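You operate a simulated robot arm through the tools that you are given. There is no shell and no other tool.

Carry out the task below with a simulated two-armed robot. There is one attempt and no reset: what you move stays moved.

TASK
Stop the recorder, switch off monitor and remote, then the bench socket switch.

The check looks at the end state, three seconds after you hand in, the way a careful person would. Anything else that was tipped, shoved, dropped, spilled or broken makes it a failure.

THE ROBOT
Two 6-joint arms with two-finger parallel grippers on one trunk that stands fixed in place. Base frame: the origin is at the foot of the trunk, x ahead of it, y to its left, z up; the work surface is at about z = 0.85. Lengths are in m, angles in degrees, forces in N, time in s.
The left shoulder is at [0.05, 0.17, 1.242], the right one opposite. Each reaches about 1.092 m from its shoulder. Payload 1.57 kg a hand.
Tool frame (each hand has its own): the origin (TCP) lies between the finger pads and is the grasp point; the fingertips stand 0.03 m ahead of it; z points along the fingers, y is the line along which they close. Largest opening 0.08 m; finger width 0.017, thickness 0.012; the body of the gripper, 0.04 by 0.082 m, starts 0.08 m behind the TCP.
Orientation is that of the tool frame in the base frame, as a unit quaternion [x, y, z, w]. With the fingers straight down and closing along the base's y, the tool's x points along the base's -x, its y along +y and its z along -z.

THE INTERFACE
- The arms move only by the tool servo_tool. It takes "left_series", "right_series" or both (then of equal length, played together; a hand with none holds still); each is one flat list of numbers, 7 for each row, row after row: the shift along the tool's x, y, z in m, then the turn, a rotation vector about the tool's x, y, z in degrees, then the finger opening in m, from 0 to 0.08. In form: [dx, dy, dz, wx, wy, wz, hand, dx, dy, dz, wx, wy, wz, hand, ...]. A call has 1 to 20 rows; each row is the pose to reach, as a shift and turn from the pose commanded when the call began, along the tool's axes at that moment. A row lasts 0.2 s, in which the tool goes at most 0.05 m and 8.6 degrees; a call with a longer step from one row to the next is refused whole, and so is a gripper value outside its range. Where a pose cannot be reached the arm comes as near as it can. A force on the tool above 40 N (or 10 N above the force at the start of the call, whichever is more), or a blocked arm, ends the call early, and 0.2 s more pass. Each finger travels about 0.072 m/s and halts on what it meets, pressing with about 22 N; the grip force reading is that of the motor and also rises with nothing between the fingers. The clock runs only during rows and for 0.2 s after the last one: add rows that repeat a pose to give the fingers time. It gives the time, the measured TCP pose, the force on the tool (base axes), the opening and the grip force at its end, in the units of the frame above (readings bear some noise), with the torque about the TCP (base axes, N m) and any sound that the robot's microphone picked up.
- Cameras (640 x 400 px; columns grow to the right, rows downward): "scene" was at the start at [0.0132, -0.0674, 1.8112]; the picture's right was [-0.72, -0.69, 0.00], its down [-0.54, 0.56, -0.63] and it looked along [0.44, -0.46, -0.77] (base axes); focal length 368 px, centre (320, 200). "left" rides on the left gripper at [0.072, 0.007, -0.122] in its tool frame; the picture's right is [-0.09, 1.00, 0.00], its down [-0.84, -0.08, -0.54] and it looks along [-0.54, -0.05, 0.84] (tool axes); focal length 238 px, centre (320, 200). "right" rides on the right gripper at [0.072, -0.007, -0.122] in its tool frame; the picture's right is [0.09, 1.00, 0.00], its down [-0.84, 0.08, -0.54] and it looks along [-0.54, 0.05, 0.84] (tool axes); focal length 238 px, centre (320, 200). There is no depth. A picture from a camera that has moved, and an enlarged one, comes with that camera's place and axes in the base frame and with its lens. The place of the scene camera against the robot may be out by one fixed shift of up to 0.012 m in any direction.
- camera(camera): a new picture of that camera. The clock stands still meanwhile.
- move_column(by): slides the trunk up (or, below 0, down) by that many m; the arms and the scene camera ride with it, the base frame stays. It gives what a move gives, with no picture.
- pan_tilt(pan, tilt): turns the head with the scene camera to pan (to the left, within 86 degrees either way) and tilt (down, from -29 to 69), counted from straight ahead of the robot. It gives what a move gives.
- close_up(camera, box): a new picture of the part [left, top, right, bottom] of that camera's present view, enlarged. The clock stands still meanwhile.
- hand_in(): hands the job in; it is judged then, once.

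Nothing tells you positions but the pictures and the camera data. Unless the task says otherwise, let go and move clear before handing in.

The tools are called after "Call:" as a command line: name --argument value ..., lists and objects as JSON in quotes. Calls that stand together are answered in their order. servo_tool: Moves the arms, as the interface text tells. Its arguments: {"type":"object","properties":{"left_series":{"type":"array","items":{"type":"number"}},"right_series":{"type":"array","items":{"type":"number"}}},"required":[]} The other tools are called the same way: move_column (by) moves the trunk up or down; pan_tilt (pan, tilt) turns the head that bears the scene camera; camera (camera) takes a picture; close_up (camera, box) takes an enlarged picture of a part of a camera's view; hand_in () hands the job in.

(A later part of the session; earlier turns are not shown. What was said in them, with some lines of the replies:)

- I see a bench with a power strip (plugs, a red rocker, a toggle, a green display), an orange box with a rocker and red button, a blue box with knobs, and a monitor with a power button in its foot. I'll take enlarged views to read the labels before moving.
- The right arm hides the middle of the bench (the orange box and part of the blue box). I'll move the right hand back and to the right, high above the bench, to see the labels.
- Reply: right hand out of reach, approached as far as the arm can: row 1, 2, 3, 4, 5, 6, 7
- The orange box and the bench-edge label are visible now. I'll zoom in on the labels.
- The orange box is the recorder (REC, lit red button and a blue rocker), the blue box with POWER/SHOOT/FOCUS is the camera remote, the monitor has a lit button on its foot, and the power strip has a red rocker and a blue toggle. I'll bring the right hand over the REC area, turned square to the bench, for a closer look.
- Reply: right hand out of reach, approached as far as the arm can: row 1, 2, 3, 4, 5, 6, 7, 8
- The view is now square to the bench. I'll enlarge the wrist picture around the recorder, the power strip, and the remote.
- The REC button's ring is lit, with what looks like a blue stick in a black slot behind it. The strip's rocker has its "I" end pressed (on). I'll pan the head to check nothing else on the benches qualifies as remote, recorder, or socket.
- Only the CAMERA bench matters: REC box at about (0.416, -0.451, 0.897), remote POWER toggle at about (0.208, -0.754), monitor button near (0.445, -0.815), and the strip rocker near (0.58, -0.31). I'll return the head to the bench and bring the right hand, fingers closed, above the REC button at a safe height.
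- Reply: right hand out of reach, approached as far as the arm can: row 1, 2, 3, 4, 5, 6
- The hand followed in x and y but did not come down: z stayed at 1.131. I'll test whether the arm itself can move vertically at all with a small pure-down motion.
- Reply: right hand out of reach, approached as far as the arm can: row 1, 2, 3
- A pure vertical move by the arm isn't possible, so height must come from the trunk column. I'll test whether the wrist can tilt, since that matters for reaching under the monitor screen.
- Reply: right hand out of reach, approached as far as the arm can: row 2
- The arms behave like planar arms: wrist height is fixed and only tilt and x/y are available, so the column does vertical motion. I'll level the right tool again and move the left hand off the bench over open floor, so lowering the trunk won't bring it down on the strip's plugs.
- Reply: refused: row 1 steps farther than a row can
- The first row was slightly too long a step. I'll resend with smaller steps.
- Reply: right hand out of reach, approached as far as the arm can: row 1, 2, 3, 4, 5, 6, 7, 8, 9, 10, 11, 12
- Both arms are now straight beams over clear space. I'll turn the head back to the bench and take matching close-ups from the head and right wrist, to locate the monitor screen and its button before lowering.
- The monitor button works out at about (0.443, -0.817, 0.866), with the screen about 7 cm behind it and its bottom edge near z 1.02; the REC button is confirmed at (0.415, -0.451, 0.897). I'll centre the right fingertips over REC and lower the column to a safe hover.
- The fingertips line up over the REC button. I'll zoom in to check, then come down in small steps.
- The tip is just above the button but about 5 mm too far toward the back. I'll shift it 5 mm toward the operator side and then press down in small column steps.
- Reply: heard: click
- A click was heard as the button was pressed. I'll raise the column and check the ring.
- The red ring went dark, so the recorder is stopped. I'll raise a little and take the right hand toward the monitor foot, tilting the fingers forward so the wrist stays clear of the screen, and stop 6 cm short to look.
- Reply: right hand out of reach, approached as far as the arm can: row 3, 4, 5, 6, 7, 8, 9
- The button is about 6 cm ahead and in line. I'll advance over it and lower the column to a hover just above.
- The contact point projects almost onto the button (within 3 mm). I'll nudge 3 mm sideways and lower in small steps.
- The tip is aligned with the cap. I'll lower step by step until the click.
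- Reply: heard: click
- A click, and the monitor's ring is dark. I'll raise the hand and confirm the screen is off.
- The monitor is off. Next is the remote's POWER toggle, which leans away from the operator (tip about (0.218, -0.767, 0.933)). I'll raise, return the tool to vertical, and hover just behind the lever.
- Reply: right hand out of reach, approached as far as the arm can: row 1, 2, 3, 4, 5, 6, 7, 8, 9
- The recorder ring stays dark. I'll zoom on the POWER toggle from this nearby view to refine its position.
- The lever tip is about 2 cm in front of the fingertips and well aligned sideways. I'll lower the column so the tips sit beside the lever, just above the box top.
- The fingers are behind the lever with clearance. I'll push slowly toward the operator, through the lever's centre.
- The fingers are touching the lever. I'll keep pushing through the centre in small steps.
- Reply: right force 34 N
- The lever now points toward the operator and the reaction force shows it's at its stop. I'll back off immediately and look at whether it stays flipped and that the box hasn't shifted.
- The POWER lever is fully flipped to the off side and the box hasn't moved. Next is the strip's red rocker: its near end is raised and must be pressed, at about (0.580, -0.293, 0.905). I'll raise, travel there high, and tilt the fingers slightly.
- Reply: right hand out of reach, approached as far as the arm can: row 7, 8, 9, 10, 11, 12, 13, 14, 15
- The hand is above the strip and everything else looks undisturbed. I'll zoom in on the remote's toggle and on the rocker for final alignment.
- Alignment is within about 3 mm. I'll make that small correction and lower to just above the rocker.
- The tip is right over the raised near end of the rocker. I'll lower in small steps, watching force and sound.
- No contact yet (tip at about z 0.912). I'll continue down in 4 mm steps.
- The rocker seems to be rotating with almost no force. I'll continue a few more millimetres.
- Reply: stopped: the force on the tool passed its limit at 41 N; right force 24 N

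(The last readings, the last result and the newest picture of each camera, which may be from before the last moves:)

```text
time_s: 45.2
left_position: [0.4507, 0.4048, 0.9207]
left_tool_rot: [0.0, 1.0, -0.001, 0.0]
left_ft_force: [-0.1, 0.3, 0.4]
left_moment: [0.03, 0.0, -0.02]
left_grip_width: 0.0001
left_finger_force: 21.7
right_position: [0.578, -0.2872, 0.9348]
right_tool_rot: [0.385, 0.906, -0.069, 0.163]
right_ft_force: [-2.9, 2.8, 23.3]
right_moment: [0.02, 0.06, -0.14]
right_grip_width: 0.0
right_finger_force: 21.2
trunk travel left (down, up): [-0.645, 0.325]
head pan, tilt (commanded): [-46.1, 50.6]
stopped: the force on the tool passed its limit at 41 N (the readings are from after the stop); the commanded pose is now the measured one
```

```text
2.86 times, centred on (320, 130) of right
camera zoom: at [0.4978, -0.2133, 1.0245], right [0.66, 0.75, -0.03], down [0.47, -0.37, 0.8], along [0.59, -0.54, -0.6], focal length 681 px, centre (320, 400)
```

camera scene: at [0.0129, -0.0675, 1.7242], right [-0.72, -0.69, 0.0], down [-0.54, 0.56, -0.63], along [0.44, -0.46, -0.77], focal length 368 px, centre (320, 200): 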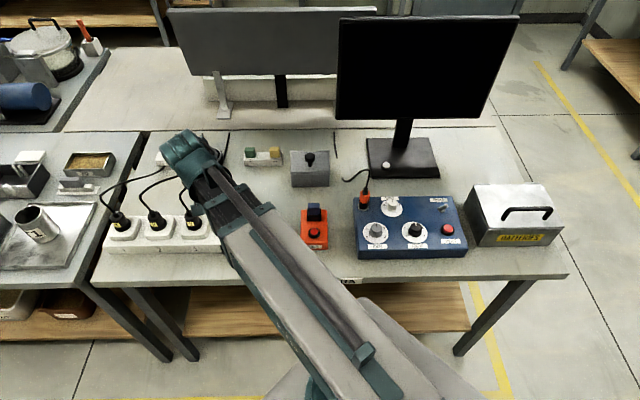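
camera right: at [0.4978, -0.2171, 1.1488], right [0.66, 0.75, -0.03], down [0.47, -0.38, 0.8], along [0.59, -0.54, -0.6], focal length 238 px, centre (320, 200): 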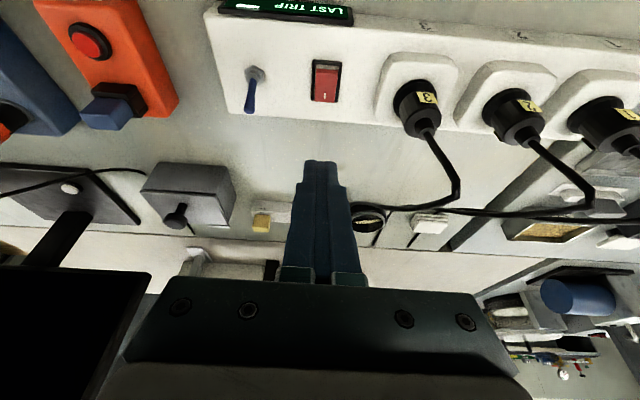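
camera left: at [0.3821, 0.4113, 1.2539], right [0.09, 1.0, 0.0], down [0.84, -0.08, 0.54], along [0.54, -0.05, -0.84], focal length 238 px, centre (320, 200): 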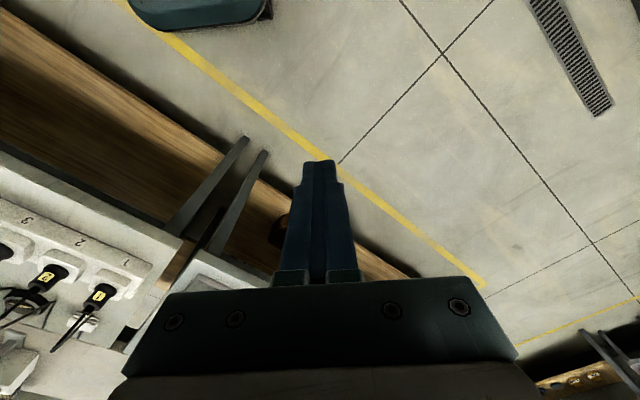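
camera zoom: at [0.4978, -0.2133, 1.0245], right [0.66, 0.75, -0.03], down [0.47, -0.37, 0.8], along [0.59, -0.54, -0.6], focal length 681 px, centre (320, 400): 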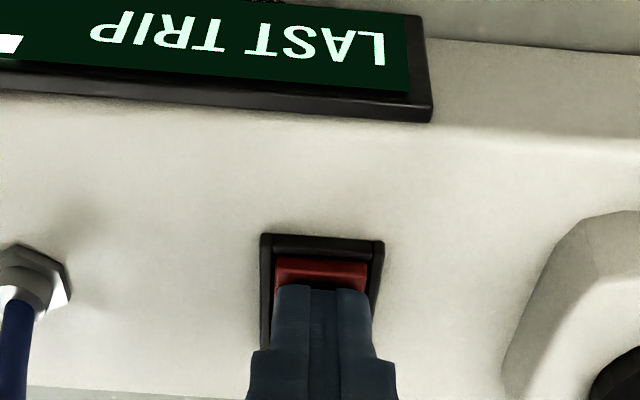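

The force rose sharply, so the rocker is at its stop. I'll lift off and check its state.

Call:
move_column --by 0.03

Call:
close_up --camera "right" --box '[200, 40, 440, 200]'

Call:
move_column --by 0.08

Call:
close_up --camera "right" --box '[200, 0, 460, 180]'

```text
time_s: 46.0
left_position: [0.4528, 0.4043, 0.9507]
left_tool_rot: [0.0, 1.0, 0.001, 0.0]
left_ft_force: [1.0, -0.1, -0.4]
left_moment: [0.0, -0.01, -0.02]
left_grip_width: 0.0002
left_finger_force: 21.4
right_position: [0.5793, -0.2894, 0.9633]
right_tool_rot: [0.385, 0.906, -0.069, 0.162]
right_ft_force: [0.3, 0.3, -0.7]
right_moment: [-0.02, 0.0, 0.03]
right_grip_width: 0.0
right_finger_force: 21.5
trunk travel left (down, up): [-0.675, 0.295]
head pan, tilt (commanded): [-46.1, 50.6]
```

```text
2.50 times, centred on (320, 120) of right
camera zoom: at [0.4994, -0.2142, 1.0534], right [0.66, 0.75, -0.03], down [0.47, -0.38, 0.8], along [0.59, -0.54, -0.6], focal length 596 px, centre (320, 400)
```

zoom: 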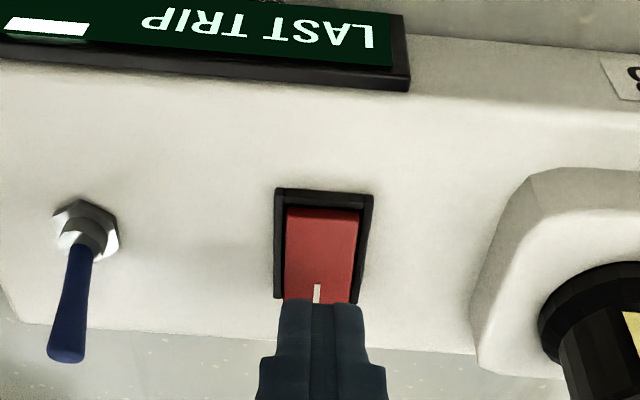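

```text
time_s: 47.1
left_position: [0.4524, 0.4046, 1.0306]
left_tool_rot: [0.0, 1.0, 0.0, 0.0]
left_ft_force: [0.7, 0.7, 0.6]
left_moment: [0.0, -0.01, -0.03]
left_grip_width: 0.0003
left_finger_force: 21.5
right_position: [0.5796, -0.2886, 1.0432]
right_tool_rot: [0.385, 0.906, -0.069, 0.163]
right_ft_force: [1.0, -0.5, 0.3]
right_moment: [0.0, 0.0, -0.01]
right_grip_width: 0.0
right_finger_force: 21.2
trunk travel left (down, up): [-0.755, 0.215]
head pan, tilt (commanded): [-46.1, 50.6]
```

```text
2.22 times, centred on (330, 90) of right
camera zoom: at [0.4995, -0.2142, 1.1334], right [0.66, 0.75, -0.03], down [0.47, -0.38, 0.8], along [0.59, -0.54, -0.6], focal length 530 px, centre (298, 444)
```

zoom: 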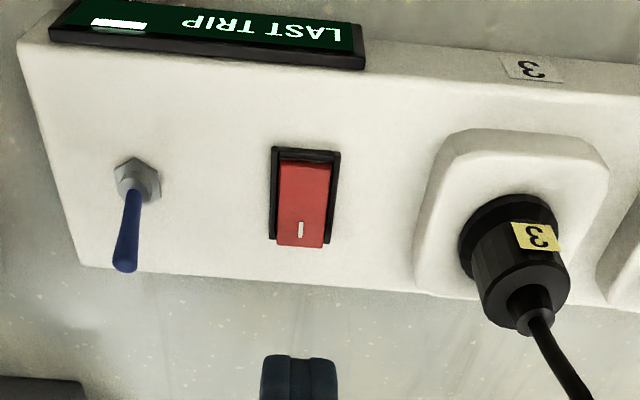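

The rocker has flipped: its near end is now down and the "I" end is up. I'll raise the trunk, back the right hand away from the bench, and inspect everything once more.

Call:
move_column --by 0.1

Call:
servo_tool --right_series '[0.036, -0.015, -0.012, 0, 4, 0, 0, 0.072, -0.03, -0.025, 0, 8, 0, 0, 0.108, -0.045, -0.037, 0, 12, 0, 0, 0.13, -0.06, -0.045, 0, 16, 0, 0, 0.14, -0.07, -0.05, 0, 20, 0, 0, 0.14, -0.07, -0.05, 0, 20, 0, 0]'

Call:
camera --camera "scene"

Call:
camera --camera "right"

```text
time_s: 48.5
left_position: [0.4517, 0.4037, 1.1294]
left_tool_rot: [0.0, 1.0, 0.0, 0.0]
left_ft_force: [-1.0, 0.0, -0.1]
left_moment: [0.02, 0.04, 0.03]
left_grip_width: 0.0
left_finger_force: 21.4
right_position: [0.5801, -0.2886, 1.1425]
right_tool_rot: [0.385, 0.906, -0.069, 0.162]
right_ft_force: [-0.3, 0.6, -0.1]
right_moment: [0.0, 0.0, -0.01]
right_grip_width: 0.0002
right_finger_force: 21.3
trunk travel left (down, up): [-0.855, 0.115]
head pan, tilt (commanded): [-46.1, 50.6]
```

```text
time_s: 49.9
left_position: [0.4528, 0.4039, 1.1297]
left_tool_rot: [-0.001, 1.0, 0.0, -0.001]
left_ft_force: [0.0, 0.1, -0.1]
left_moment: [0.0, 0.0, 0.04]
left_grip_width: 0.0002
left_finger_force: 21.7
right_position: [0.4534, -0.2342, 1.1286]
right_tool_rot: [0.39, 0.921, -0.001, 0.0]
right_ft_force: [0.7, -0.7, 0.9]
right_moment: [-0.01, -0.01, 0.03]
right_grip_width: 0.0
right_finger_force: 21.2
right hand out of reach, approached as far as the arm can: row 1, 2, 3, 4, 5, 6
trunk travel left (down, up): [-0.855, 0.115]
head pan, tilt (commanded): [-46.1, 50.6]
```

```text
taken
camera scene: at [0.0131, -0.0672, 1.809], right [-0.72, -0.69, 0.0], down [-0.54, 0.56, -0.63], along [0.44, -0.46, -0.77], focal length 368 px, centre (320, 200)
```

scene: 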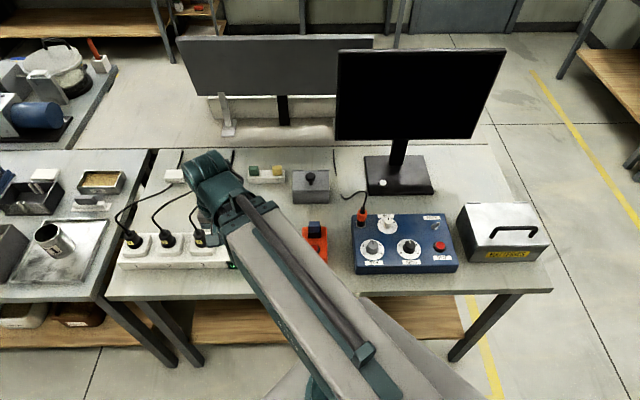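

```text
taken
camera right: at [0.399, -0.1872, 1.2521], right [0.65, 0.76, 0.0], down [0.64, -0.55, 0.54], along [0.41, -0.36, -0.84], focal length 238 px, centre (320, 200)
```

right: 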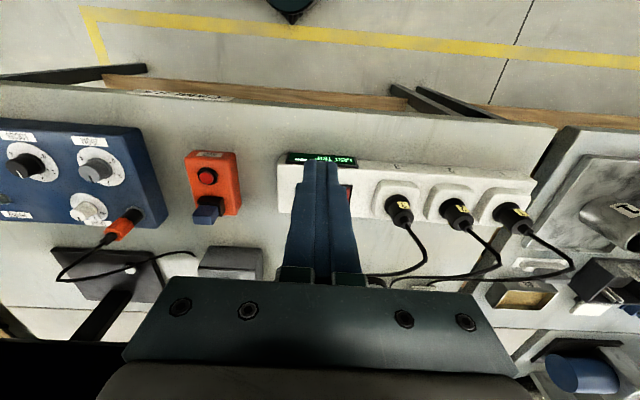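

All devices look in place. I'll move the right arm aside so the head camera can see the strip for a final check.

Call:
servo_tool --right_series '[-0.022, -0.0373, 0, 0, 0, 0, 0, -0.0437, -0.0747, 0, 0, 0, 0, 0, -0.0655, -0.112, 0, 0, 0, 0, 0, -0.0873, -0.1493, 0, 0, 0, 0, 0, -0.109, -0.1867, 0, 0, 0, 0, 0, -0.131, -0.224, 0, 0, 0, 0, 0]'

Call:
close_up --camera "scene" --box '[110, 140, 310, 290]'

Call:
close_up --camera "scene" --box '[215, 220, 285, 280]'

Call:
close_up --camera "scene" --box '[290, 140, 560, 300]'

Call:
camera --camera "right"

```text
time_s: 51.2
left_position: [0.4515, 0.4036, 1.1317]
left_tool_rot: [0.0, 1.0, 0.0, 0.0]
left_ft_force: [-0.2, -0.7, -0.1]
left_moment: [0.01, 0.01, -0.01]
left_grip_width: 0.0
left_finger_force: 21.4
right_position: [0.3839, -0.4846, 1.1301]
right_tool_rot: [0.391, 0.921, 0.0, 0.003]
right_ft_force: [-0.4, 0.6, -0.4]
right_moment: [-0.01, 0.01, 0.0]
right_grip_width: 0.0
right_finger_force: 21.6
trunk travel left (down, up): [-0.855, 0.115]
head pan, tilt (commanded): [-46.1, 50.6]
```

```text
2.67 times, centred on (210, 215) of scene
camera zoom: at [0.013, -0.0681, 1.809], right [-0.72, -0.69, 0.0], down [-0.54, 0.56, -0.63], along [0.44, -0.46, -0.77], focal length 982 px, centre (613, 160)
```

zoom: 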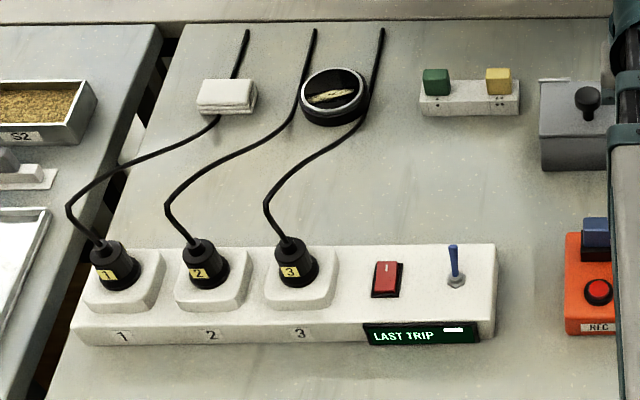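

```text
6.67 times, centred on (250, 250) of scene
camera zoom: at [0.013, -0.0681, 1.809], right [-0.72, -0.69, 0.0], down [-0.54, 0.56, -0.63], along [0.44, -0.46, -0.77], focal length 2456 px, centre (787, -133)
```

zoom: 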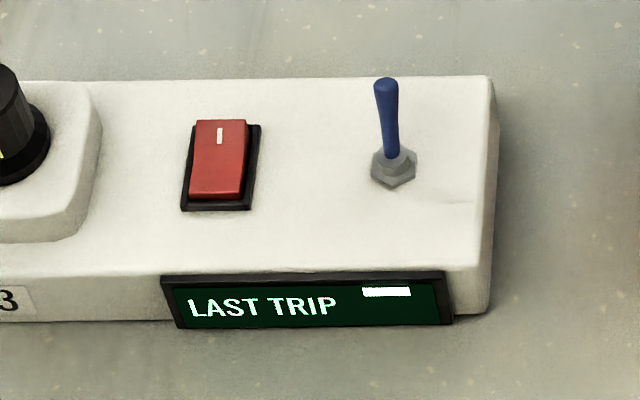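

```text
2.37 times, centred on (425, 220) of scene
camera zoom: at [0.013, -0.0681, 1.809], right [-0.72, -0.69, 0.0], down [-0.54, 0.56, -0.63], along [0.44, -0.46, -0.77], focal length 873 px, centre (71, 153)
```

zoom: 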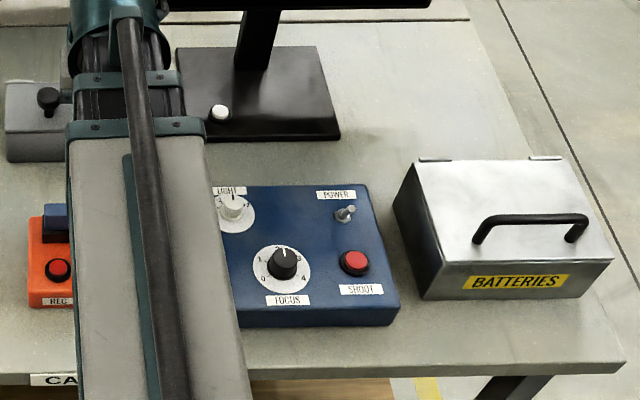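

```text
taken
camera right: at [0.3295, -0.4377, 1.2517], right [0.65, 0.76, 0.0], down [0.64, -0.55, 0.55], along [0.41, -0.36, -0.84], focal length 238 px, centre (320, 200)
```

right: 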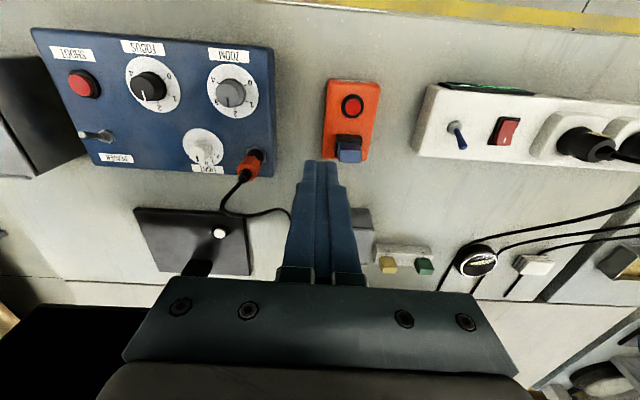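

Final check: the recorder's ring is dark, the monitor's screen and ring are dark, the remote's POWER lever is flipped toward the operator, and the strip's rocker has its "I" end up. Nothing else was displaced and both hands are clear, so I'm handing in.

Call:
hand_in

```text
The job is handed in.
```

I stopped the recorder, switched off the monitor, then the remote, and last the bench socket switch. The job is handed in, and I don't know the verdict.

| Step | What I did | What I saw afterwards |
|---|---|---|
| Recorder | Pressed the red REC button | Click heard, and the red ring went dark and stayed dark |
| Monitor | Pressed the button on its foot | Click heard, and the ring and screen went dark |
| Remote | Pushed the POWER lever on the blue camera box towards the operator | Lever stayed over; no click, and the box has no light to confirm |
| Bench socket | Pressed the near end of the red rocker on the power strip | The "I" end is now up; no click |

- **Socket switch choice:** the strip also has an unlabelled blue toggle, which I left alone. I took the red rocker to be the socket switch because it carries the "I" mark. The strip's "LAST TRIP" display stayed lit after I pressed it, so nothing else confirmed that the sockets lost power.
- **Extra force:** I pushed the POWER lever against its stop with about 32 N before backing off. The rocker press was cut off automatically at 41 N. In the last pictures neither box had moved, and nothing else on the bench looked disturbed.

Both hands were clear of the bench items when I handed in.
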